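You operate a simulated robot arm through the tools that you are given. There is no shell and no other tool.

Carry out the task below with a simulated robot arm. There is one attempt and no reset: what you move stays moved.

TASK
Tighten knobs 6 and 7, mop the puddle, open the red inlet valve.
Fine: both lid knobs before the valve; use the cloth on the stone top and lay it back; the lid must not drip.

The check looks at the end state, three seconds after you hand in, the way a careful person would. Anything else that was tipped, shoved, dropped, spilled or broken makes it a failure. A push-on lid holds only when it is set on centred and level and pressed home; a screw cap is set on level and turned clockwise until tight. Flat cloth is picked up by pressing the open fingertips on it (5 to 10 N) and closing them slowly along it; thin cloth reads only 2 to 8 mm in the jaws.

THE ROBOT
A 7-joint arm with a two-finger parallel gripper, fixed in place. Base frame: the origin is at the foot of the arm, x ahead of it, y to its left, z up; the work surface is at about z = 0.936. Units: m, rad, N and s.
Its first joint turns from -2.897 to 2.897 rad. Payload 4.4 kg.
Tool frame: the origin (TCP) lies between the finger pads and is the grasp point; the fingertips stand 0.023 m ahead of it; z points along the fingers, y is the line along which they close. The gripper opens to 0.094 m. The fingers are 0.038 m wide and 0.01 m thick; the gripper's body (0.054 by 0.096 m) begins 0.039 m behind the TCP.
Orientation is that of the tool frame in the base frame, as [roll, pitch, yaw] about the fixed x, y, z axes, in that order (R = Rz(yaw) Ry(pitch) Rx(roll)). With the fingers straight down and closing along the base's y, the tool's x points along the base's -x, its y along +y and its z along -z.

THE INTERFACE
- The arm moves only by the tool step_arm. Its argument "plan" is a list of rows, each an object of numbers (a shift or turn left out is 0, a gripper value left out holds the last): "ax", "ay", "az": the turn, a rotation vector about the base's x, y, z in units of 120 degrees (1.0 is 120 degrees); "tx", "ty", "tz": the shift along the base's x, y, z in units of 500 mm (1.0 is 500 mm); "hand": the opening in per cent of the stroke, from 0 (shut) to 100 (fully open). In form: [{"ax": .., "ay": .., "az": .., "tx": .., "ty": .., "tz": .., "hand": ..}, ...]. A call has 1 to 20 rows; each row is the pose to reach, as a shift and turn from the pose commanded when the call began. A call with a number of a shift or a turn outside -1 to 1 is refused whole. A row lasts 0.2 s, in which the tool goes at most 0.05 m and 0.15 rad; a call with a longer step from one row to the next is refused whole, and so is a gripper value outside its range. A pose out of reach is approached as far as the arm can. The call stops where the force on the tool passes 40 N (or 10 N more than at its start, if that is more) or the arm is blocked; 0.2 s more then pass. Each finger travels about 0.072 m/s and halts on what it meets, pressing with about 25 N; the grip force reading is that of the motor and also rises with nothing between the fingers. The clock runs only during rows and for 0.2 s after the last one: add rows that repeat a pose to give the fingers time. The reply holds the time, the measured pose of the TCP, the force on the tool along the base axes, the opening and the grip force, in the units named above and with some noise, with the torque about the TCP (base axes, N m) and any sound that the robot's microphone picked up.
- Cameras (640 x 400 px; columns grow to the right, rows downward): "scene" is fixed at [0.222, 0.5002, 1.6671]; the picture's right is [-0.21, -0.98, 0.00], its down [-0.67, 0.14, -0.73] and it looks along [0.71, -0.15, -0.69] (base axes); focal length 305 px, centre (320, 200). "wrist" rides on the gripper at [0.086, 0.016, -0.074] in the tool frame; the picture's right is [-0.18, 0.98, 0.00], its down [-0.58, -0.11, -0.81] and it looks along [-0.79, -0.15, 0.59] (tool axes); focal length 243 px, centre (320, 200). There is no depth. A picture from a camera that has moved, and an enlarged one, comes with that camera's place and axes in the base frame and with its lens.
- snapshot(camera): a new picture of that camera. The clock stands still meanwhile.
- enlarge(camera, box): a new picture of the part [left, top, right, bottom] of that camera's present view, enlarged. The clock stands still meanwhile.
- hand_in(): hands the job in; it is judged then, once.

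Places have to be worked out from the pictures, the camera data and where the tool is seen. Open the gripper and draw the arm clear of the work before you hand the job in, unless the task says otherwise.

The tools are called after "Request:" as a command line: name --argument value ..., lists and objects as JSON in quotes. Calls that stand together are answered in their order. step_arm: Moves the arm, as the interface text tells. Its arguments: {"type":"object","properties":{"plan":{"type":"array"}},"required":["plan"]} The other tools are called the same way: snapshot (camera) takes a picture; enlarge (camera, box) takes an enlarged picture of a part of a camera's view; hand_in () hands the job in.

At the start:

```text
clock: 0.0
ee_pos: [0.7572, 0.229, 1.2356]
tool_rot: [3.14, 0.001, 3.141]
wrist_force: [0.5, 0.0, -0.5]
wrist_torque: [0.0, 0.01, 0.03]
opening: 0.094
gripper_force: 0.0
```

scene: 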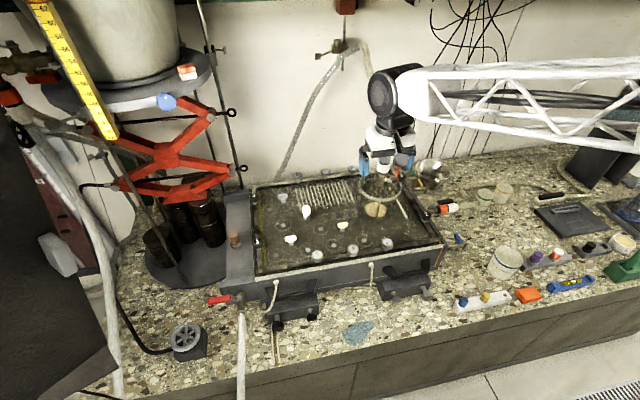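
wrist: 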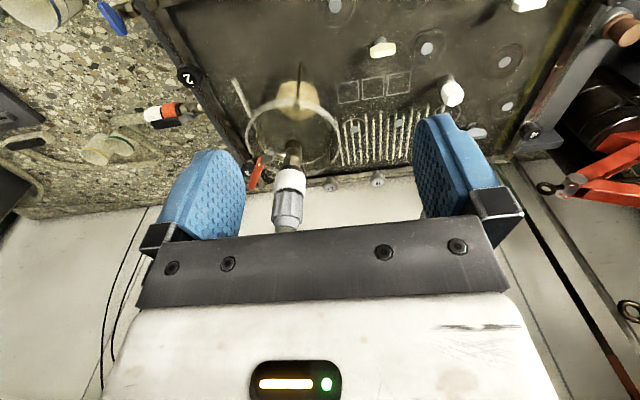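

I start by looking closely at the scene: the lid, the knobs, the valve and the puddle.

Request:
enlarge --camera "scene" --box '[220, 160, 460, 310]'

Request:
enlarge --camera "scene" --box '[130, 250, 390, 400]'

Request:
enlarge --camera "scene" --box '[400, 150, 640, 310]'

Request:
enlarge --camera "scene" --box '[0, 0, 260, 300]'

```text
2.67 times, centred on (340, 235) of scene
camera zoom: at [0.222, 0.5002, 1.6671], right [-0.21, -0.98, 0.0], down [-0.67, 0.14, -0.73], along [0.71, -0.15, -0.69], focal length 813 px, centre (267, 107)
```

zoom: 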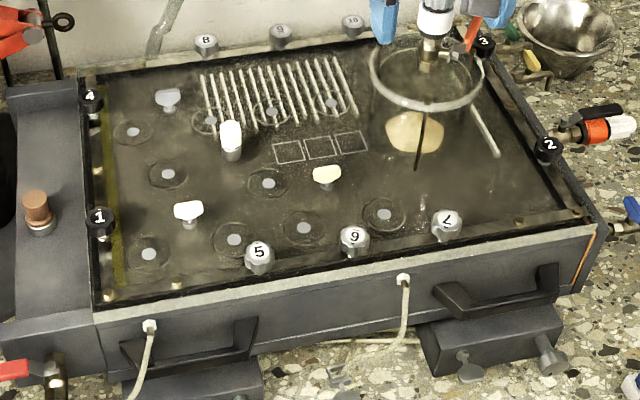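

```text
2.46 times, centred on (260, 325) of scene
camera zoom: at [0.222, 0.5002, 1.6671], right [-0.21, -0.98, 0.0], down [-0.67, 0.14, -0.73], along [0.71, -0.15, -0.69], focal length 751 px, centre (468, -108)
```

zoom: 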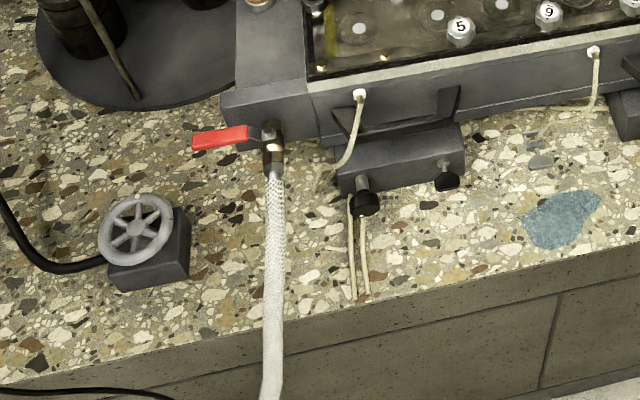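

```text
2.50 times, centred on (520, 230) of scene
camera zoom: at [0.222, 0.5002, 1.6671], right [-0.21, -0.98, 0.0], down [-0.67, 0.14, -0.73], along [0.71, -0.15, -0.69], focal length 763 px, centre (-180, 125)
```

zoom: 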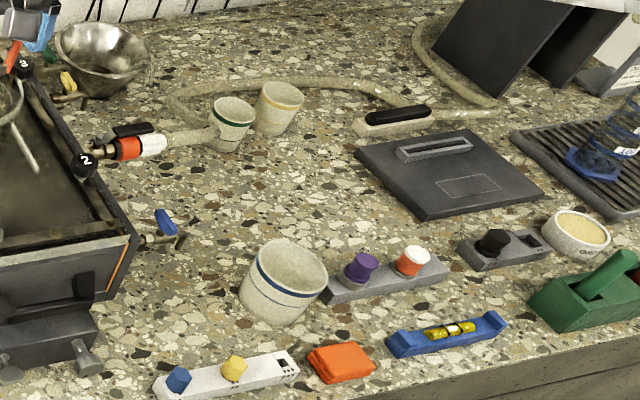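

```text
1.33 times, centred on (130, 150) of scene
camera zoom: at [0.222, 0.5002, 1.6671], right [-0.21, -0.98, 0.0], down [-0.67, 0.14, -0.73], along [0.71, -0.15, -0.69], focal length 407 px, centre (573, 267)
```

zoom: 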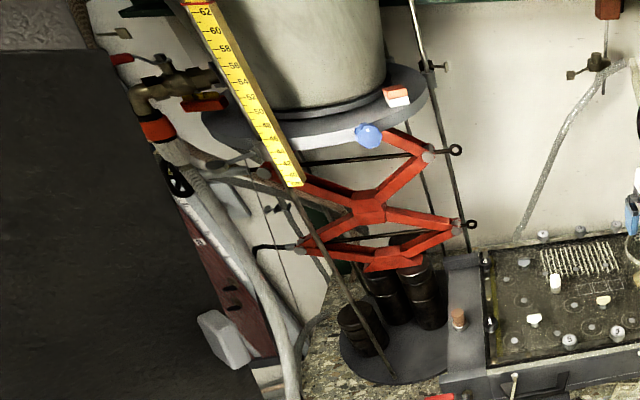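

The front row of knobs seems to be 5, 6 and 7, and there is a blue patch in front of the tank. I enlarge these parts further to tell cloth from puddle.

Request:
enlarge --camera "scene" --box '[300, 230, 420, 305]'

Request:
enlarge --camera "scene" --box '[320, 300, 400, 350]'

Request:
enlarge --camera "scene" --box '[480, 265, 600, 340]'

Request:
enlarge --camera "scene" --box '[240, 170, 400, 270]'

Request:
enlarge --camera "scene" --box '[200, 275, 320, 350]'

Request:
enlarge --camera "scene" --box '[340, 170, 480, 257]'

```text
5.33 times, centred on (360, 268) of scene
camera zoom: at [0.222, 0.5002, 1.6671], right [-0.21, -0.98, 0.0], down [-0.67, 0.14, -0.73], along [0.71, -0.15, -0.69], focal length 1627 px, centre (107, -160)
```

zoom: 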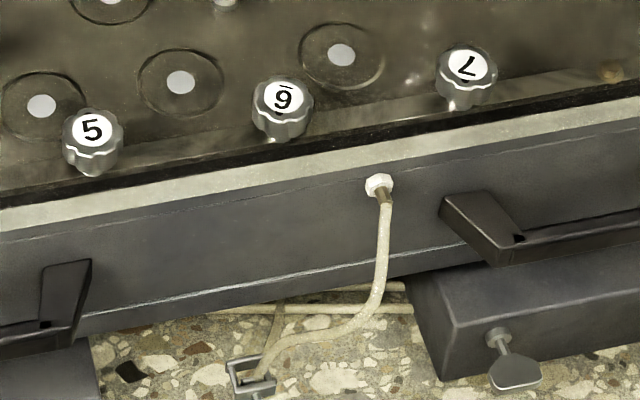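

```text
8.00 times, centred on (360, 325) of scene
camera zoom: at [0.222, 0.5002, 1.6671], right [-0.21, -0.98, 0.0], down [-0.67, 0.14, -0.73], along [0.71, -0.15, -0.69], focal length 2440 px, centre (0, -800)
```

zoom: 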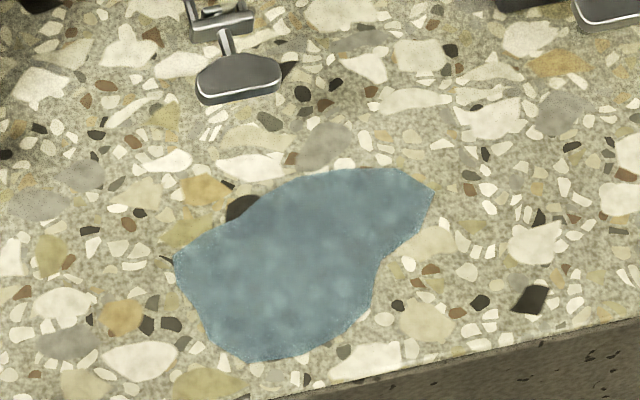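

```text
5.33 times, centred on (540, 302) of scene
camera zoom: at [0.222, 0.5002, 1.6671], right [-0.21, -0.98, 0.0], down [-0.67, 0.14, -0.73], along [0.71, -0.15, -0.69], focal length 1627 px, centre (-853, -347)
```

zoom: 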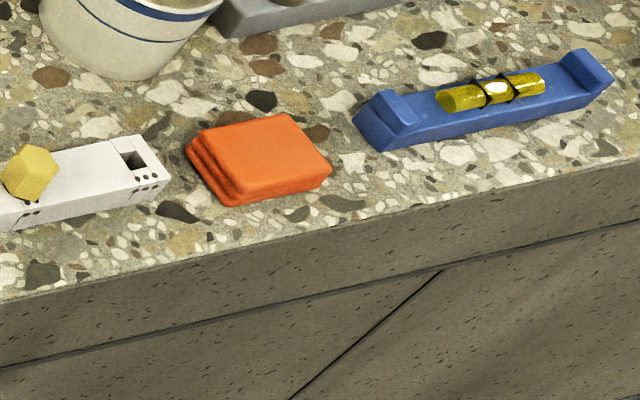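

```text
4.00 times, centred on (320, 220) of scene
camera zoom: at [0.222, 0.5002, 1.6671], right [-0.21, -0.98, 0.0], down [-0.67, 0.14, -0.73], along [0.71, -0.15, -0.69], focal length 1220 px, centre (320, 120)
```

zoom: 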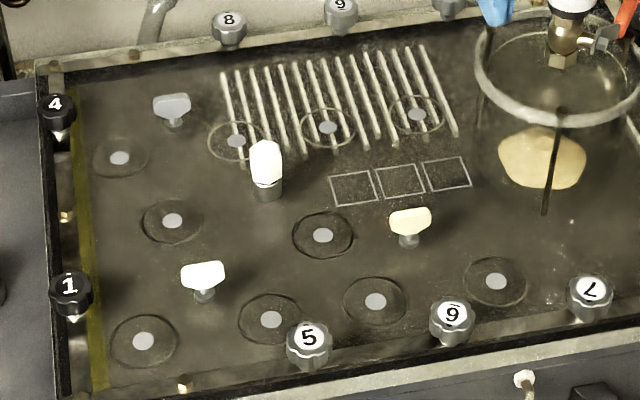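

```text
5.33 times, centred on (260, 312) of scene
camera zoom: at [0.222, 0.5002, 1.6671], right [-0.21, -0.98, 0.0], down [-0.67, 0.14, -0.73], along [0.71, -0.15, -0.69], focal length 1627 px, centre (640, -400)
```

zoom: 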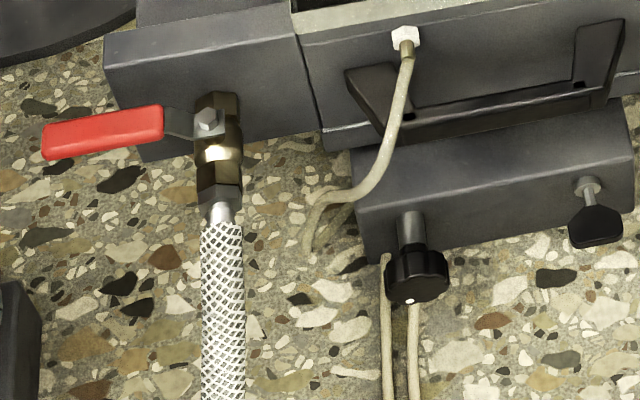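

```text
4.57 times, centred on (410, 214) of scene
camera zoom: at [0.222, 0.5002, 1.6671], right [-0.21, -0.98, 0.0], down [-0.67, 0.14, -0.73], along [0.71, -0.15, -0.69], focal length 1394 px, centre (-91, 138)
```

zoom: 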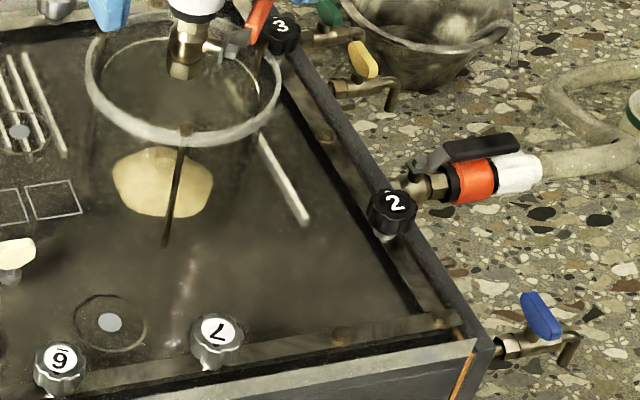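

Knobs 6 and 7 have their labels upside down, unlike the upright 5. The blue patch looks like a liquid film and the orange block like a folded cloth. I check the other red handles and where their hoses run.

Request:
enlarge --camera "scene" --box '[0, 40, 120, 160]'

Request:
enlarge --camera "scene" --box '[100, 200, 270, 400]'

Request:
enlarge --camera "scene" --box '[300, 0, 460, 100]'

Request:
enlarge --camera "wrist" --box '[160, 0, 560, 250]'

Request:
enlarge --camera "scene" --box '[340, 130, 450, 230]'

```text
3.33 times, centred on (60, 100) of scene
camera zoom: at [0.222, 0.5002, 1.6671], right [-0.21, -0.98, 0.0], down [-0.67, 0.14, -0.73], along [0.71, -0.15, -0.69], focal length 1017 px, centre (1187, 533)
```

zoom: 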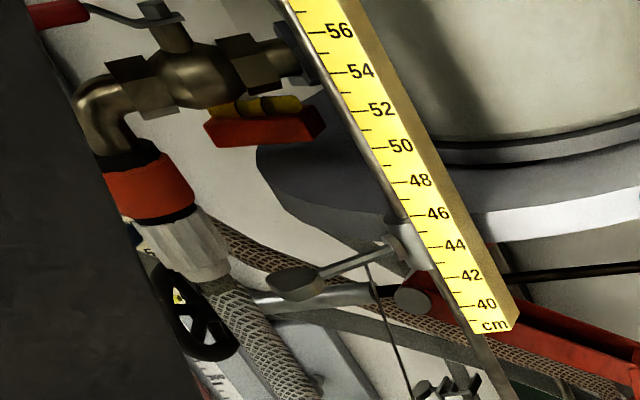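

```text
2.00 times, centred on (185, 300) of scene
camera zoom: at [0.222, 0.5002, 1.6671], right [-0.21, -0.98, 0.0], down [-0.67, 0.14, -0.73], along [0.71, -0.15, -0.69], focal length 610 px, centre (590, 0)
```

zoom: 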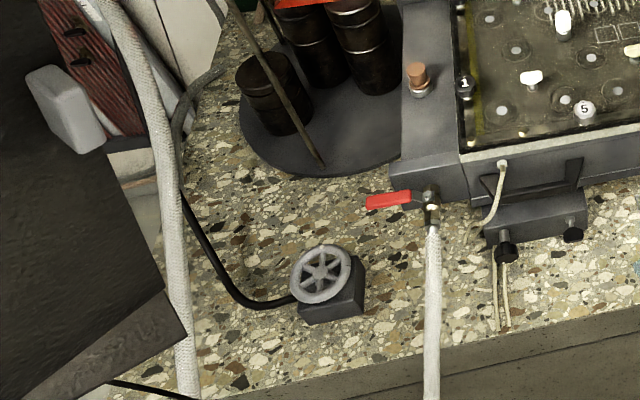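

```text
4.00 times, centred on (380, 50) of scene
camera zoom: at [0.222, 0.5002, 1.6671], right [-0.21, -0.98, 0.0], down [-0.67, 0.14, -0.73], along [0.71, -0.15, -0.69], focal length 1220 px, centre (80, 800)
```

zoom: 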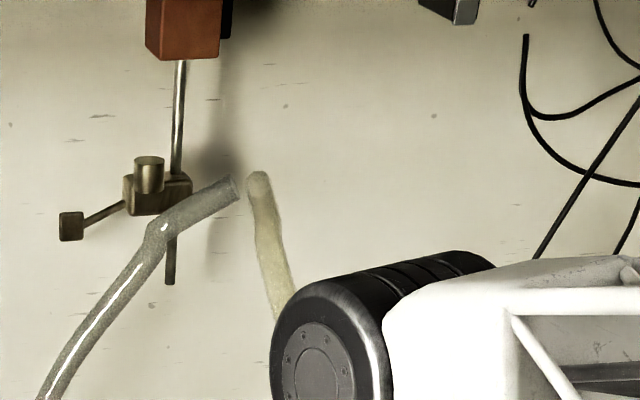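

```text
1.60 times, centred on (360, 125) of wrist
camera zoom: at [0.6711, 0.2445, 1.3112], right [0.18, 0.98, 0.0], down [0.58, -0.11, 0.81], along [0.79, -0.15, -0.59], focal length 388 px, centre (256, 320)
```

zoom: 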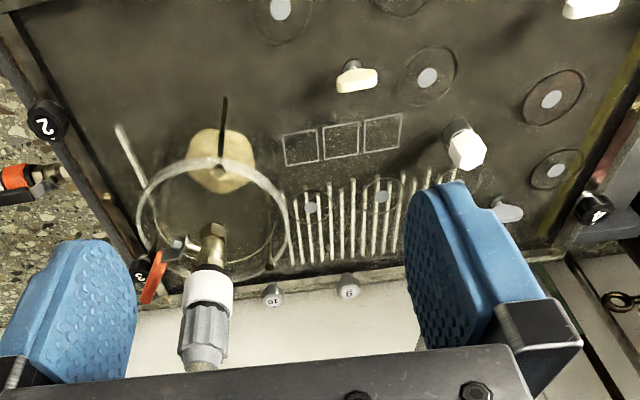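

```text
4.00 times, centred on (395, 180) of scene
camera zoom: at [0.222, 0.5002, 1.6671], right [-0.21, -0.98, 0.0], down [-0.67, 0.14, -0.73], along [0.71, -0.15, -0.69], focal length 1220 px, centre (20, 280)
```

zoom: 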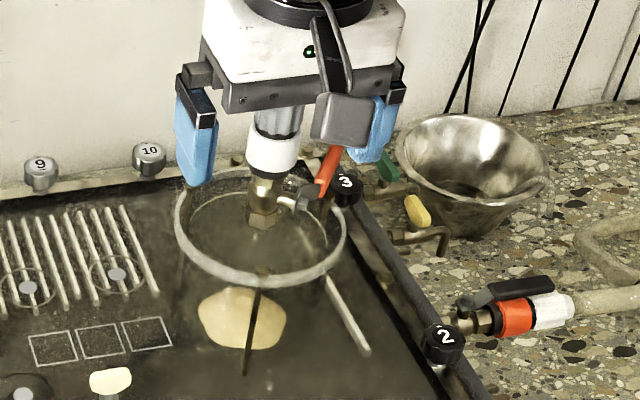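

Two red/orange handles exist at the tank besides those by the reservoir, so I need better views. The path back toward me is clear at this height, so I pull the arm back to look at the front of the tank, the patch and the front valve with the wrist camera.

Request:
step_arm --plan '[{"tx": -0.085, "ty": 0.033, "tz": 0.0, "hand": 100}, {"tx": -0.17, "ty": 0.066, "tz": 0.0}, {"tx": -0.255, "ty": 0.099}, {"tx": -0.34, "ty": 0.132}, {"tx": -0.425, "ty": 0.165}, {"tx": -0.51, "ty": 0.198}, {"tx": -0.595, "ty": 0.231}, {"tx": -0.674, "ty": 0.262, "tz": -0.02}]'

```text
clock: 1.8
ee_pos: [0.4213, 0.3591, 1.2231]
tool_rot: [-3.141, 0.0, 3.141]
wrist_force: [0.3, -0.4, 0.5]
wrist_torque: [-0.01, -0.01, -0.02]
opening: 0.0942
gripper_force: 0.0
```

The arm arrived at (0.421, 0.359, 1.223). I take pictures from both cameras.

Request:
snapshot --camera "wrist"

Request:
snapshot --camera "scene"

Request:
enlarge --camera "wrist" --box '[240, 0, 480, 150]'

Request:
enlarge --camera "wrist" --box '[420, 0, 640, 140]'

```text
taken
camera wrist: at [0.3342, 0.3753, 1.3004], right [0.18, 0.98, 0.0], down [0.58, -0.11, 0.81], along [0.79, -0.15, -0.59], focal length 243 px, centre (320, 200)
```

wrist: 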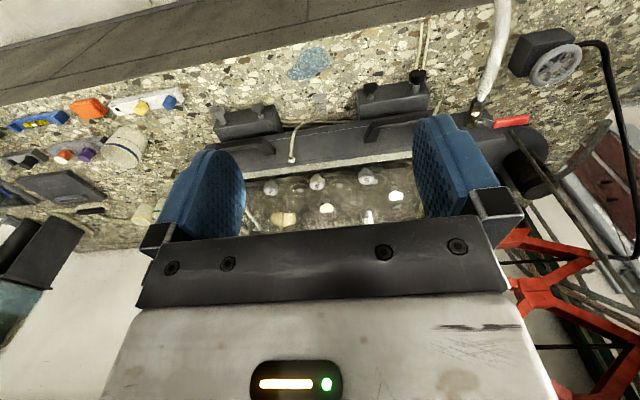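

```text
taken
```

scene: 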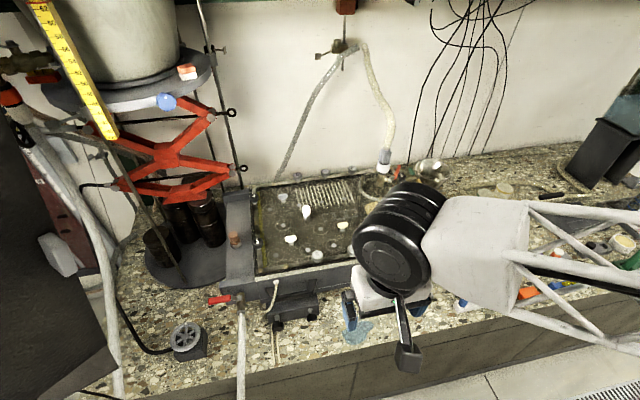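

```text
2.67 times, centred on (360, 75) of wrist
camera zoom: at [0.3342, 0.3753, 1.3004], right [0.18, 0.98, 0.0], down [0.58, -0.11, 0.81], along [0.79, -0.15, -0.59], focal length 647 px, centre (213, 533)
```

zoom: 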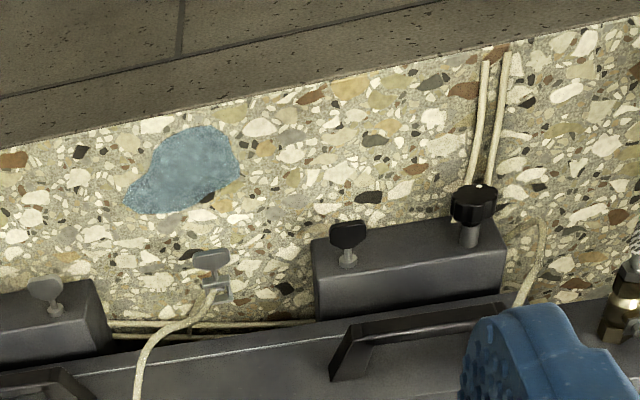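

```text
2.86 times, centred on (530, 70) of wrist
camera zoom: at [0.3342, 0.3753, 1.3004], right [0.18, 0.98, 0.0], down [0.58, -0.11, 0.81], along [0.79, -0.15, -0.59], focal length 693 px, centre (-280, 571)
```

zoom: 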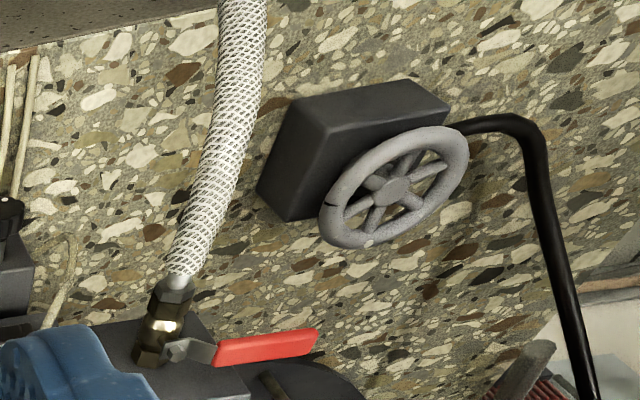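

I zoom into the lid area, the orange item and the blue patch in the present wrist view.

Request:
enlarge --camera "wrist" --box '[235, 150, 435, 240]'

Request:
enlarge --camera "wrist" --box '[0, 70, 240, 220]'

Request:
enlarge --camera "wrist" --box '[280, 40, 344, 80]'

Request:
enlarge --camera "scene" --box '[240, 160, 440, 285]'

```text
3.20 times, centred on (335, 195) of wrist
camera zoom: at [0.3342, 0.3753, 1.3004], right [0.18, 0.98, 0.0], down [0.58, -0.11, 0.81], along [0.79, -0.15, -0.59], focal length 776 px, centre (272, 216)
```

zoom: 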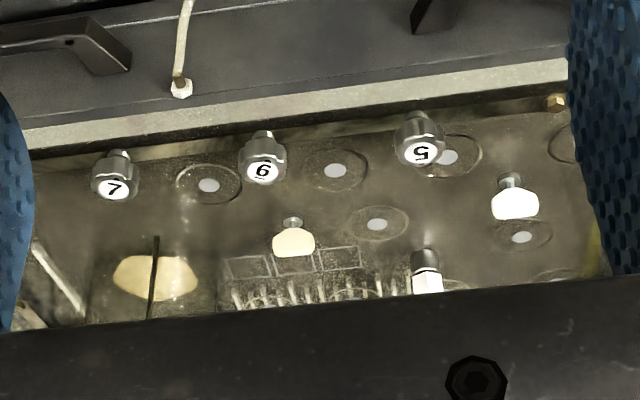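

```text
2.67 times, centred on (120, 145) of wrist
camera zoom: at [0.3342, 0.3753, 1.3004], right [0.18, 0.98, 0.0], down [0.58, -0.11, 0.81], along [0.79, -0.15, -0.59], focal length 647 px, centre (853, 347)
```

zoom: 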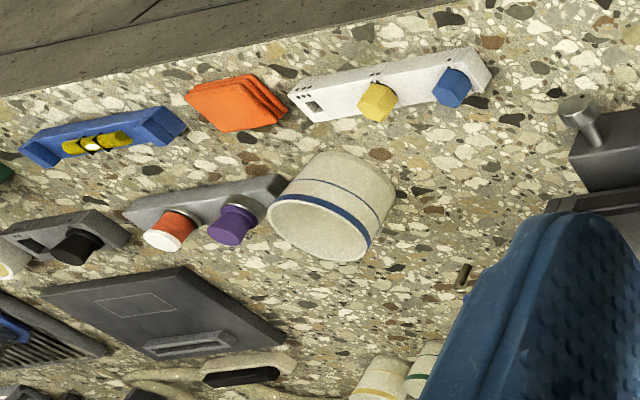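

```text
10.00 times, centred on (312, 60) of wrist
camera zoom: at [0.3342, 0.3753, 1.3004], right [0.18, 0.98, 0.0], down [0.58, -0.11, 0.81], along [0.79, -0.15, -0.59], focal length 2426 px, centre (400, 1600)
```

zoom: 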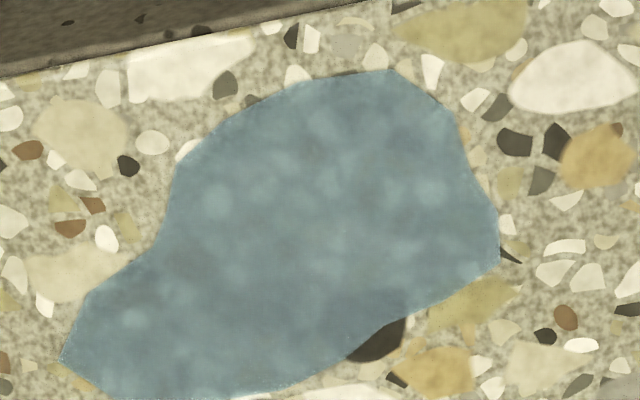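

```text
3.20 times, centred on (340, 222) of scene
camera zoom: at [0.222, 0.5002, 1.6671], right [-0.21, -0.98, 0.0], down [-0.67, 0.14, -0.73], along [0.71, -0.15, -0.69], focal length 976 px, centre (256, 128)
```

zoom: 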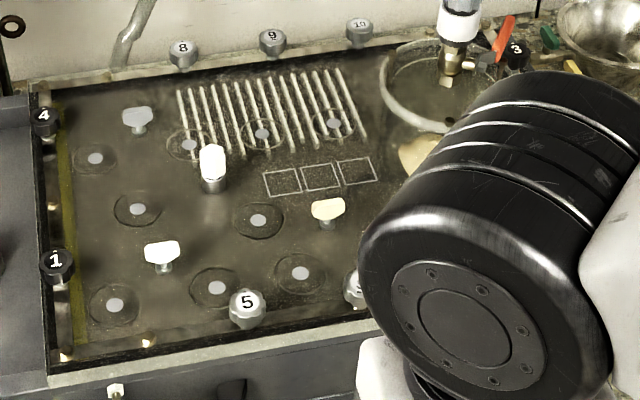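

The two cameras give slightly inconsistent depths (about 1–2 cm), so I calibrate using the tool itself. I move above a bare spot of bench near (0.50, 0.25) with the fingers closed and look.

Request:
step_arm --plan '[{"tx": 0.04, "ty": -0.055, "tz": -0.05, "hand": 0}, {"tx": 0.08, "ty": -0.11, "tz": -0.1, "hand": 0}, {"tx": 0.12, "ty": -0.165, "tz": -0.15}, {"tx": 0.158, "ty": -0.218, "tz": -0.2}, {"tx": 0.158, "ty": -0.218, "tz": -0.28}, {"tx": 0.158, "ty": -0.218, "tz": -0.34}]'

Request:
snapshot --camera "scene"

Request:
snapshot --camera "wrist"

```text
clock: 3.2
ee_pos: [0.4998, 0.2497, 1.0544]
tool_rot: [-3.142, -0.001, 3.14]
wrist_force: [0.3, -0.1, 0.6]
wrist_torque: [0.03, 0.02, -0.01]
opening: 0.0002
gripper_force: 25.0
```

```text
taken
```

scene: 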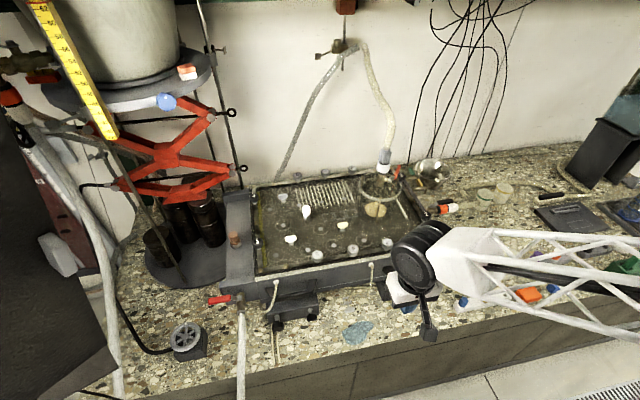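

```text
taken
camera wrist: at [0.4132, 0.2662, 1.1308], right [0.18, 0.98, 0.0], down [0.58, -0.11, 0.81], along [0.79, -0.15, -0.59], focal length 243 px, centre (320, 200)
```

wrist: 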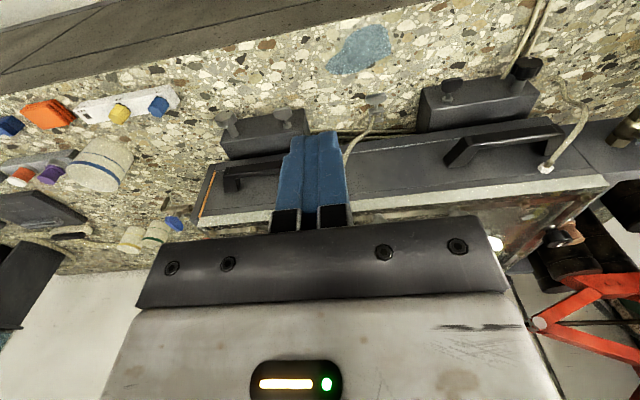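

Triangulating over three views agrees well: stone top is near z≈0.68, the tank lid near z≈0.94, knobs 5/6/7 at about (0.724, 0.401/0.296/0.194), tops near z≈0.97; the orange cloth is near (0.604, −0.325). I move up over the front of the lid with open fingers for a closer view of the knobs.

Request:
step_arm --plan '[{"tx": 0.0, "tz": 0.09, "hand": 100}, {"tx": 0.0, "tz": 0.18}, {"tx": 0.05, "tz": 0.24}, {"tx": 0.12, "tz": 0.24}, {"tx": 0.16, "tz": 0.24}, {"tx": 0.16, "tz": 0.24}]'

Request:
snapshot --camera "wrist"

Request:
enlarge --camera "wrist" --box '[200, 50, 440, 200]'

```text
clock: 4.6
ee_pos: [0.5791, 0.2504, 1.1763]
tool_rot: [3.141, 0.0, 3.141]
wrist_force: [-0.1, 0.1, 0.5]
wrist_torque: [-0.04, -0.02, -0.01]
opening: 0.0939
gripper_force: 0.0
```

```text
taken
camera wrist: at [0.4935, 0.2664, 1.2516], right [0.18, 0.98, 0.0], down [0.58, -0.11, 0.81], along [0.79, -0.15, -0.59], focal length 243 px, centre (320, 200)
```

wrist: 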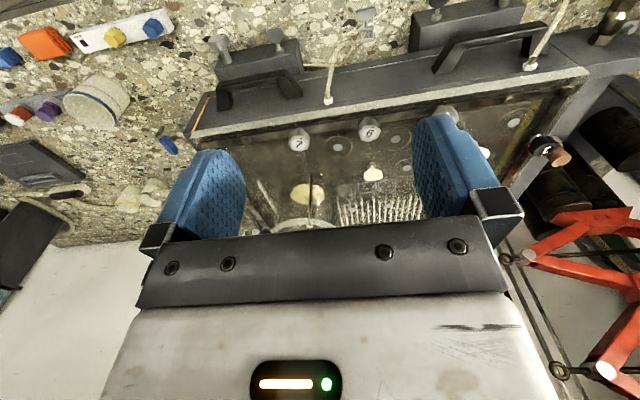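

```text
2.67 times, centred on (320, 125) of wrist
camera zoom: at [0.4935, 0.2664, 1.2516], right [0.18, 0.98, 0.0], down [0.58, -0.11, 0.81], along [0.79, -0.15, -0.59], focal length 647 px, centre (320, 400)
```

zoom: 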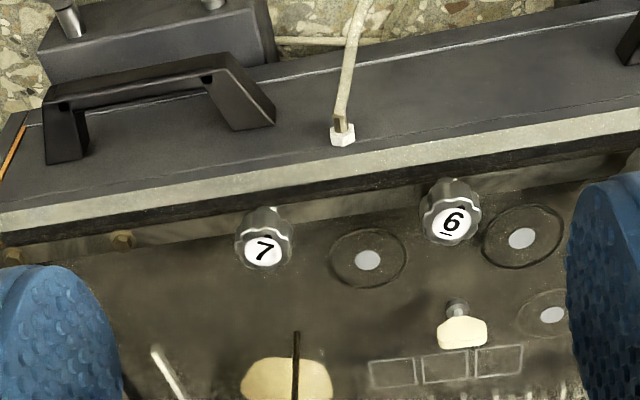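

Knob 6 top triangulates to (0.728, 0.295, 0.967) and knob 7 to about (0.729, 0.191, 0.963). I move above knob 6, staying high, and check the alignment.

Request:
step_arm --plan '[{"tx": 0.08, "ty": 0.022, "hand": 100}, {"tx": 0.16, "ty": 0.045}, {"tx": 0.24, "ty": 0.07}, {"tx": 0.2988, "ty": 0.0892}, {"tx": 0.2988, "ty": 0.0892, "tz": -0.09}, {"tx": 0.2988, "ty": 0.0892, "tz": -0.18}, {"tx": 0.2988, "ty": 0.0892, "tz": -0.25}, {"tx": 0.2988, "ty": 0.0892, "tz": -0.25}]'

Request:
enlarge --camera "scene" --box '[290, 170, 450, 270]'

Request:
snapshot --camera "wrist"

```text
clock: 6.4
ee_pos: [0.7279, 0.2954, 1.0516]
tool_rot: [3.141, 0.0, -3.141]
wrist_force: [0.1, -0.5, 0.1]
wrist_torque: [0.02, -0.02, 0.0]
opening: 0.0939
gripper_force: 0.1
```

```text
4.00 times, centred on (370, 220) of scene
camera zoom: at [0.222, 0.5002, 1.6671], right [-0.21, -0.98, 0.0], down [-0.67, 0.14, -0.73], along [0.71, -0.15, -0.69], focal length 1220 px, centre (120, 120)
```

zoom: 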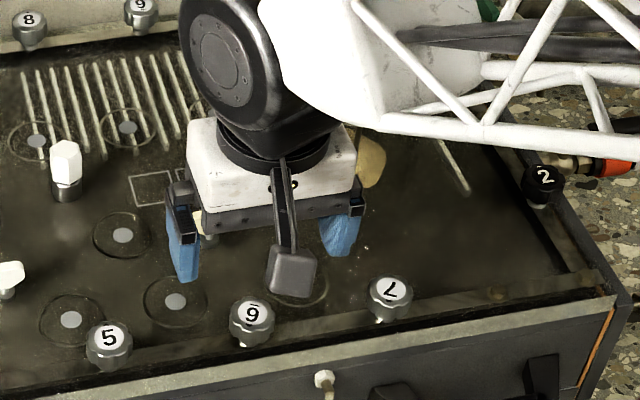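

```text
taken
camera wrist: at [0.6427, 0.3119, 1.1264], right [0.18, 0.98, 0.0], down [0.58, -0.11, 0.81], along [0.79, -0.15, -0.59], focal length 243 px, centre (320, 200)
```

wrist: 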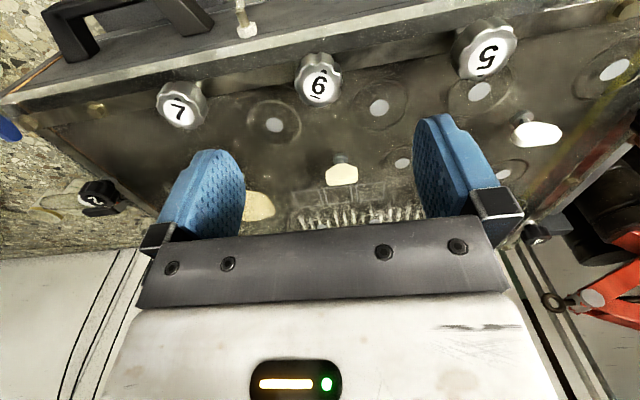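

Knob 6 sits right under the tool (about (0.727, 0.296)). Before gripping I turn the tool counter-clockwise in the air (+72°) so that I have range for a long clockwise turn.

Request:
step_arm --plan '[{"az": 0.07}, {"az": 0.14}, {"az": 0.21}, {"az": 0.28}, {"az": 0.35}, {"az": 0.42}, {"az": 0.49}, {"az": 0.56}, {"az": 0.62}, {"az": 0.62}]'

Request:
snapshot --camera "scene"

Request:
snapshot --camera "wrist"

```text
clock: 8.6
ee_pos: [0.7284, 0.2942, 1.0502]
tool_rot: [3.141, -0.002, -1.842]
wrist_force: [-0.5, 0.6, 0.5]
wrist_torque: [0.02, -0.02, 0.01]
opening: 0.0939
gripper_force: 0.0
```

```text
taken
```

scene: 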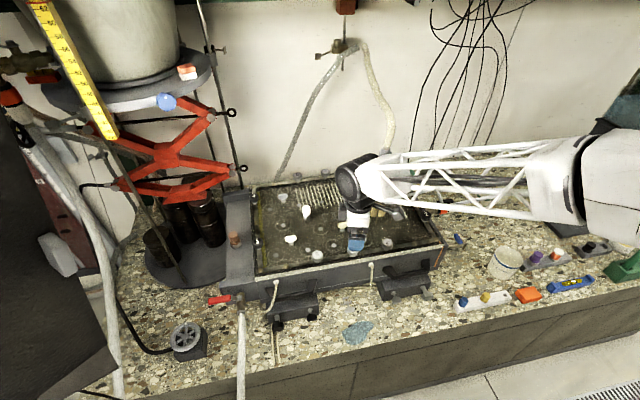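

```text
taken
camera wrist: at [0.6902, 0.2158, 1.1263], right [-0.9, 0.44, 0.0], down [0.26, 0.53, 0.81], along [0.36, 0.72, -0.59], focal length 243 px, centre (320, 200)
```

wrist: 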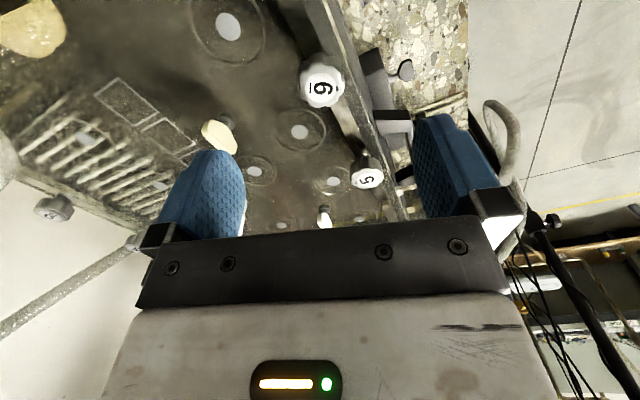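

The full +74° turn worked. I narrow the fingers to about 52 mm and lower the tool onto knob 6 so the tips end around z≈0.95, just beside the knob's cap.

Request:
step_arm --plan '[{"tx": -0.002, "tz": 0, "hand": 56}, {"tx": -0.002, "tz": 0, "hand": 56}, {"tx": -0.002, "tz": -0.04, "hand": 56}, {"tx": -0.002, "tz": -0.08, "hand": 56}, {"tx": -0.002, "tz": -0.11, "hand": 56}, {"tx": -0.002, "tz": -0.13, "hand": 56}]'

Request:
enlarge --camera "scene" --box '[300, 190, 420, 265]'

Request:
enlarge --camera "wrist" --box '[200, 50, 440, 200]'

```text
clock: 10.0
ee_pos: [0.7277, 0.2938, 0.9853]
tool_rot: [-3.141, 0.001, -1.842]
wrist_force: [0.1, 0.6, 1.0]
wrist_torque: [-0.01, -0.02, -0.01]
opening: 0.053
gripper_force: 0.0
```

```text
5.33 times, centred on (360, 228) of scene
camera zoom: at [0.222, 0.5002, 1.6671], right [-0.21, -0.98, 0.0], down [-0.67, 0.14, -0.73], along [0.71, -0.15, -0.69], focal length 1627 px, centre (107, 53)
```

zoom: 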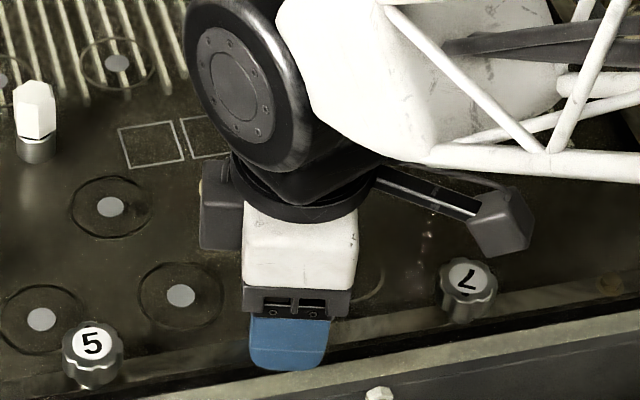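

```text
2.67 times, centred on (320, 125) of wrist
camera zoom: at [0.6896, 0.2156, 1.0614], right [-0.9, 0.44, 0.0], down [0.26, 0.53, 0.81], along [0.36, 0.72, -0.59], focal length 647 px, centre (320, 400)
```

zoom: 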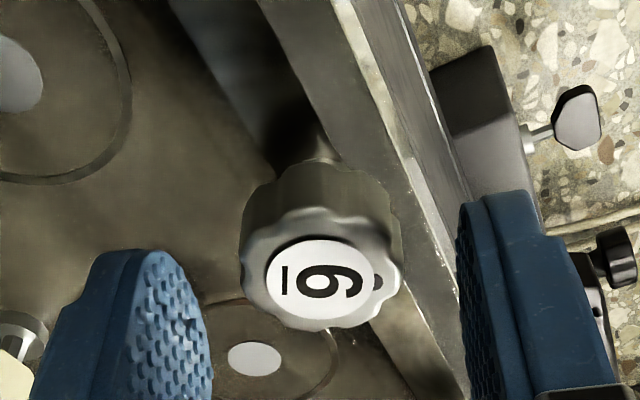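

The knob is neatly between the pads. I lower another ~13 mm in small steps and then close slowly.

Request:
step_arm --plan '[{"tx": 0.001, "ty": 0.003, "tz": -0.01, "hand": 56}, {"tx": 0.001, "ty": 0.003, "tz": -0.02, "hand": 56}, {"tx": 0.001, "ty": 0.003, "tz": -0.027, "hand": 56}, {"tx": 0.001, "ty": 0.003, "tz": -0.027, "hand": 56}]'

```text
clock: 11.0
ee_pos: [0.7274, 0.2961, 0.9719]
tool_rot: [3.141, 0.0, -1.843]
wrist_force: [-0.3, 0.0, -0.6]
wrist_torque: [0.0, 0.0, 0.01]
opening: 0.0527
gripper_force: 0.1
```

No contact force, so the tips are clear of the lid. Now I close on the knob.

Request:
step_arm --plan '[{"hand": 45}, {"hand": 40}, {"hand": 35}, {"hand": 30}, {"hand": 25}, {"hand": 20}, {"hand": 20}]'

Request:
enlarge --camera "wrist" --box '[200, 50, 440, 200]'

```text
clock: 12.6
ee_pos: [0.729, 0.297, 0.9712]
tool_rot: [-3.141, -0.001, -1.842]
wrist_force: [3.8, -1.2, -1.7]
wrist_torque: [0.02, -0.07, -0.02]
opening: 0.0311
gripper_force: 45.0
```

```text
2.67 times, centred on (320, 125) of wrist
camera zoom: at [0.69, 0.2172, 1.0479], right [-0.9, 0.44, 0.0], down [0.26, 0.53, 0.81], along [0.36, 0.72, -0.59], focal length 647 px, centre (320, 400)
```

zoom: 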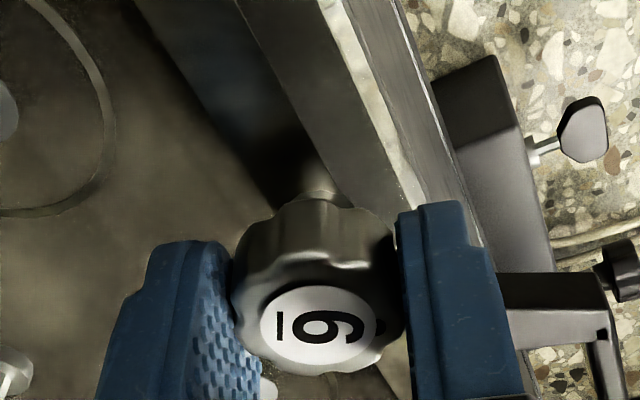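

Gripped at 31 mm. I now turn clockwise (negative about z) by about 60° and watch the torque.

Request:
step_arm --plan '[{"tx": 0.002, "ty": 0.001, "az": -0.05, "hand": 20}, {"tx": 0.002, "ty": 0.001, "az": -0.1}, {"tx": 0.002, "ty": 0.001, "az": -0.15}, {"tx": 0.002, "ty": 0.001, "az": -0.2}, {"tx": 0.002, "ty": 0.001, "az": -0.25}, {"tx": 0.002, "ty": 0.001, "az": -0.3}, {"tx": 0.002, "ty": 0.001, "az": -0.35}, {"tx": 0.002, "ty": 0.001, "az": -0.4}, {"tx": 0.002, "ty": 0.001, "az": -0.45}, {"tx": 0.002, "ty": 0.001, "az": -0.5}]'

Request:
enlarge --camera "wrist" --box '[200, 50, 440, 200]'

```text
clock: 13.8
ee_pos: [0.7295, 0.2962, 0.9717]
tool_rot: [3.141, -0.001, -2.369]
wrist_force: [-8.8, -8.3, 3.1]
wrist_torque: [-0.39, 0.07, 0.01]
opening: 0.0312
gripper_force: 45.1
stopped in row 6: the force on the tool passed its limit at 40 N (the readings are from after the stop); the commanded pose is now the measured one
```

```text
2.67 times, centred on (320, 125) of wrist
camera zoom: at [0.6565, 0.2472, 1.048], right [-0.56, 0.83, 0.0], down [0.49, 0.33, 0.81], along [0.67, 0.45, -0.59], focal length 647 px, centre (320, 400)
```

zoom: 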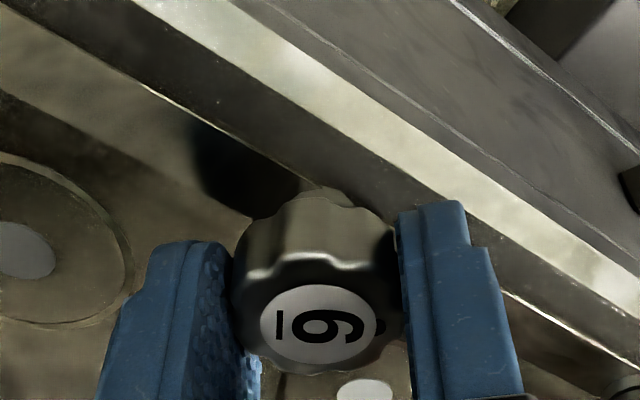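

The knob turned about 30° with the gripper, then a side force built up, likely because my turning centre was off by a millimetre or so. I release, recentre at my best estimate of the axis (0.728, 0.2957), regrip and read the force.

Request:
step_arm --plan '[{"hand": 45}, {"hand": 45}, {"tx": -0.002, "ty": -0.001, "hand": 45}, {"tx": -0.002, "ty": -0.001, "hand": 45}]'

Request:
snapshot --camera "wrist"

Request:
enlarge --camera "wrist" --box '[240, 100, 400, 200]'

```text
clock: 14.8
ee_pos: [0.7268, 0.2958, 0.9722]
tool_rot: [3.142, 0.0, -2.367]
wrist_force: [-0.2, 0.2, 1.0]
wrist_torque: [0.0, -0.02, -0.02]
opening: 0.0424
gripper_force: 0.0
```

```text
taken
camera wrist: at [0.6556, 0.2471, 1.0478], right [-0.56, 0.83, 0.0], down [0.49, 0.33, 0.81], along [0.67, 0.45, -0.59], focal length 243 px, centre (320, 200)
```

wrist: 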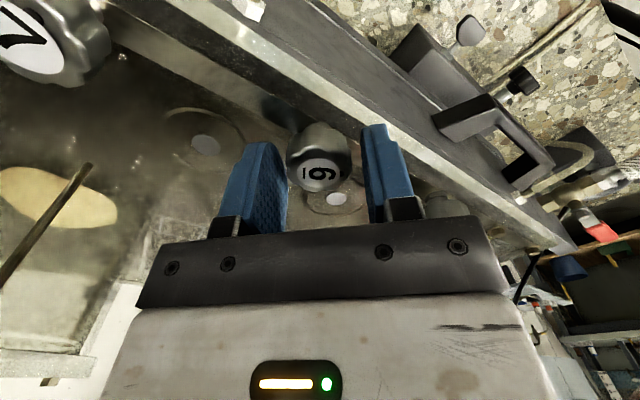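

```text
4.00 times, centred on (320, 150) of wrist
camera zoom: at [0.6556, 0.2471, 1.0478], right [-0.56, 0.83, 0.0], down [0.49, 0.33, 0.81], along [0.67, 0.45, -0.59], focal length 970 px, centre (320, 400)
```

zoom: 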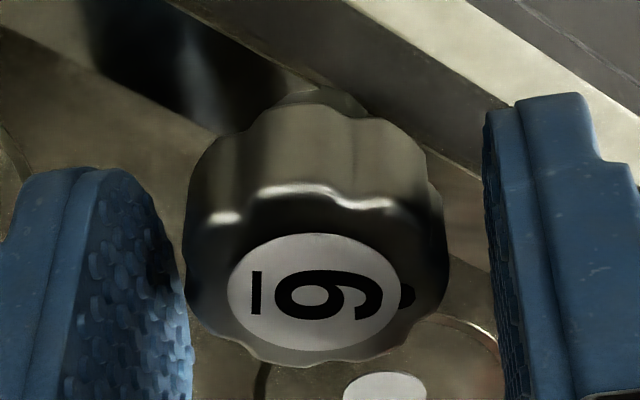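

The knob is centred to within ~1–2 mm. I close again here and read the side force before turning.

Request:
step_arm --plan '[{"hand": 35}, {"hand": 30}, {"hand": 25}, {"hand": 20}, {"hand": 20}, {"hand": 20}]'

```text
clock: 16.2
ee_pos: [0.7294, 0.2965, 0.9711]
tool_rot: [3.141, -0.001, -2.368]
wrist_force: [15.6, -15.4, -1.7]
wrist_torque: [-0.25, -0.19, 0.03]
opening: 0.0309
gripper_force: 45.4
```

The side force is about 22 N along the closing direction, pushing the tool toward (+x, −y). I shift the tool by about 0.7 mm that way and re-read.

Request:
step_arm --plan '[{"tx": 0.0005, "ty": -0.0005, "hand": 20}, {"tx": 0.001, "ty": -0.001, "hand": 20}, {"tx": 0.001, "ty": -0.001, "hand": 20}]'

```text
clock: 17.1
ee_pos: [0.7284, 0.2947, 0.9714]
tool_rot: [3.141, -0.001, -2.367]
wrist_force: [7.6, -4.8, -1.4]
wrist_torque: [0.32, -0.39, 0.01]
opening: 0.0314
gripper_force: 44.6
```

The stiffness is about 19 N/mm; another ~0.4 mm centres it. Then I turn clockwise ~30° and check the forces.

Request:
step_arm --plan '[{"tx": 0.0008, "ty": -0.0005, "hand": 20}, {"tx": 0.0008, "ty": -0.0005, "az": -0.03}, {"tx": 0.0008, "ty": -0.0005, "az": -0.07}, {"tx": 0.0008, "ty": -0.0005, "az": -0.11}, {"tx": 0.0008, "ty": -0.0005, "az": -0.15}, {"tx": 0.0008, "ty": -0.0005, "az": -0.19}, {"tx": 0.0008, "ty": -0.0005, "az": -0.23}]'

```text
clock: 18.6
ee_pos: [0.7293, 0.2949, 0.9705]
tool_rot: [3.141, -0.001, -2.852]
wrist_force: [-13.5, 2.8, 9.2]
wrist_torque: [-0.19, 0.6, -0.03]
opening: 0.0312
gripper_force: 45.0
```

The knob keeps turning with the gripper (yaw now −2.852). I relieve the ~13 N side force by shifting −0.7 mm in x and turn on.

Request:
step_arm --plan '[{"tx": -0.0014, "ty": 0.0002, "tz": 0.0006, "hand": 20}, {"tx": -0.0014, "ty": 0.0002, "tz": 0.0006, "az": -0.03}, {"tx": -0.0014, "ty": 0.0002, "tz": 0.0006, "az": -0.07}, {"tx": -0.0014, "ty": 0.0002, "tz": 0.0006, "az": -0.11}, {"tx": -0.0014, "ty": 0.0002, "tz": 0.0006, "az": -0.15}, {"tx": -0.0014, "ty": 0.0002, "tz": 0.0006, "az": -0.19}, {"tx": -0.0014, "ty": 0.0002, "tz": 0.0006, "az": -0.23}]'

Request:
enlarge --camera "wrist" --box '[240, 100, 400, 200]'

```text
clock: 20.2
ee_pos: [0.7278, 0.2948, 0.9716]
tool_rot: [-3.14, -0.001, 2.952]
wrist_force: [22.4, -11.0, -8.0]
wrist_torque: [-0.35, -1.23, -0.03]
opening: 0.0311
gripper_force: 44.9
```

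```text
4.00 times, centred on (320, 150) of wrist
camera zoom: at [0.6476, 0.327, 1.0478], right [0.37, 0.93, 0.0], down [0.55, -0.22, 0.81], along [0.75, -0.3, -0.59], focal length 970 px, centre (320, 400)
```

zoom: 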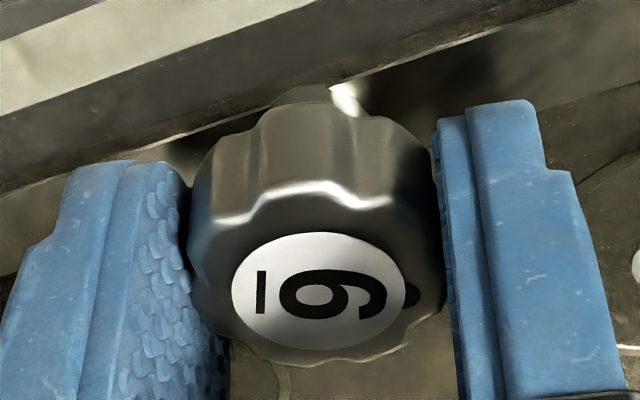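

About 85° done so far (label moved from back to right). I release, recentre on the refined axis estimate (0.7291, 0.2947), rewind the wrist not yet needed, regrip and check.

Request:
step_arm --plan '[{"hand": 42}, {"tx": 0.0008, "ty": -0.0008, "tz": 0.0, "hand": 42}, {"tx": 0.0008, "ty": -0.0008, "hand": 42}, {"tx": 0.0008, "ty": -0.0008, "hand": 30}, {"tx": 0.0008, "ty": -0.0008, "hand": 20}, {"tx": 0.0008, "ty": -0.0008, "hand": 20}, {"tx": 0.0008, "ty": -0.0008, "hand": 20}]'

```text
clock: 21.9
ee_pos: [0.7278, 0.295, 0.9724]
tool_rot: [-3.14, 0.0, 2.951]
wrist_force: [-4.8, -0.7, 1.4]
wrist_torque: [0.09, 0.47, 0.01]
opening: 0.0312
gripper_force: 45.1
```

Well centred now (under 5 N). I turn on clockwise by about 45°.

Request:
step_arm --plan '[{"az": -0.04, "hand": 20}, {"az": -0.08}, {"az": -0.12}, {"az": -0.16}, {"az": -0.2}, {"az": -0.24}, {"az": -0.28}, {"az": -0.32}, {"az": -0.36}]'

```text
clock: 23.7
ee_pos: [0.727, 0.2946, 0.9716]
tool_rot: [-3.139, 0.0, 2.29]
wrist_force: [-12.0, -6.3, 3.7]
wrist_torque: [0.23, 0.4, 0.02]
opening: 0.0311
gripper_force: 45.3
stopped in row 9: the force on the tool passed its limit at 41 N (the readings are from after the stop); the commanded pose is now the measured one
```

It stopped at yaw 2.29 on a 41 N side force. I look at the knob and its label.

Request:
snapshot --camera "wrist"

Request:
enlarge --camera "wrist" --box '[240, 100, 400, 200]'

Request:
enlarge --camera "scene" --box '[300, 190, 420, 265]'

```text
taken
camera wrist: at [0.6843, 0.3702, 1.048], right [0.86, 0.51, 0.0], down [0.3, -0.51, 0.81], along [0.41, -0.69, -0.59], focal length 243 px, centre (320, 200)
```

wrist: 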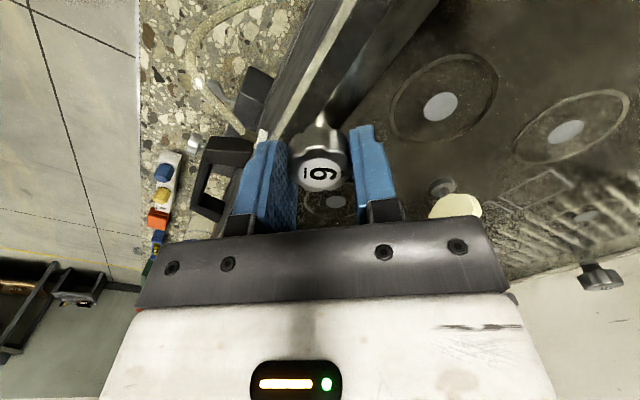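

```text
4.00 times, centred on (320, 150) of wrist
camera zoom: at [0.6843, 0.3702, 1.048], right [0.86, 0.51, 0.0], down [0.3, -0.51, 0.81], along [0.41, -0.69, -0.59], focal length 970 px, centre (320, 400)
```

zoom: 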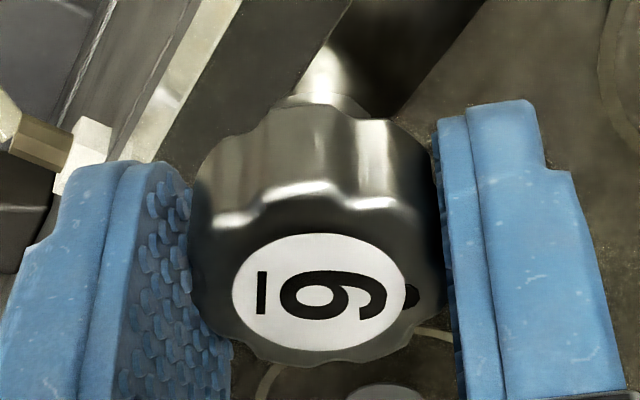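

```text
5.33 times, centred on (360, 228) of scene
camera zoom: at [0.222, 0.5002, 1.6671], right [-0.21, -0.98, 0.0], down [-0.67, 0.14, -0.73], along [0.71, -0.15, -0.69], focal length 1627 px, centre (107, 53)
```

zoom: 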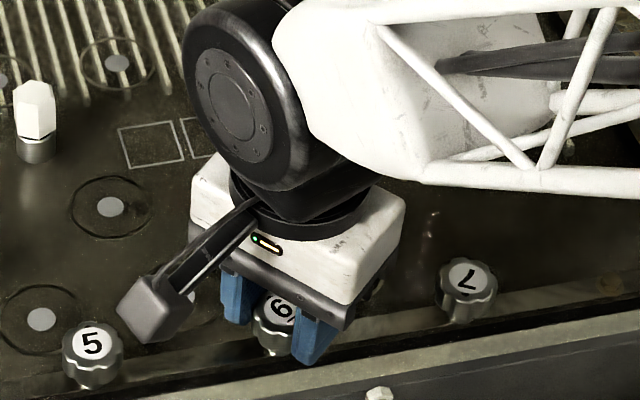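

The knob has turned with the gripper about 123° so far. Both stops happened when a finger corner pointed toward the front rim, so the fingertips may brush it; I release, raise by 4 mm, recentre and regrip.

Request:
step_arm --plan '[{"hand": 42}, {"tx": 0.001, "ty": 0.0, "tz": 0.004, "hand": 42}, {"tx": 0.002, "ty": 0.0004, "tz": 0.008, "hand": 42}, {"tx": 0.002, "ty": 0.0004, "tz": 0.008, "hand": 30}, {"tx": 0.002, "ty": 0.0004, "tz": 0.008, "hand": 20}, {"tx": 0.002, "ty": 0.0004, "tz": 0.008, "hand": 20}, {"tx": 0.002, "ty": 0.0004, "tz": 0.008, "hand": 20}]'

```text
clock: 25.3
ee_pos: [0.729, 0.2942, 0.9757]
tool_rot: [-3.139, 0.0, 2.289]
wrist_force: [-24.1, -19.2, 8.3]
wrist_torque: [-0.17, 0.68, 0.02]
opening: 0.0328
gripper_force: 15.6
```

The closing force shows the axis lies ~1.6 mm toward (−x, −y) from here. I shift accordingly and re-read.

Request:
step_arm --plan '[{"tx": -0.001, "ty": -0.001, "hand": 20}, {"tx": -0.002, "ty": -0.0018, "hand": 20}, {"tx": -0.0024, "ty": -0.0021, "hand": 20}, {"tx": -0.0024, "ty": -0.0021, "hand": 20}]'

```text
clock: 26.3
ee_pos: [0.7289, 0.2942, 0.9756]
tool_rot: [3.141, 0.001, 2.289]
wrist_force: [-1.3, -4.0, -5.3]
wrist_torque: [0.23, -0.1, 0.05]
opening: 0.0309
gripper_force: 44.5
```

Centred now (about 4 N). I continue clockwise in small steps.

Request:
step_arm --plan '[{"az": -0.03, "hand": 20}, {"az": -0.06}, {"az": -0.09}, {"az": -0.12}, {"az": -0.15}, {"az": -0.18}, {"az": -0.21}]'

```text
clock: 27.9
ee_pos: [0.7277, 0.2934, 0.9759]
tool_rot: [-3.14, 0.0, 1.848]
wrist_force: [-11.9, 0.2, 0.4]
wrist_torque: [0.9, 0.2, 0.05]
opening: 0.0311
gripper_force: 44.3
```

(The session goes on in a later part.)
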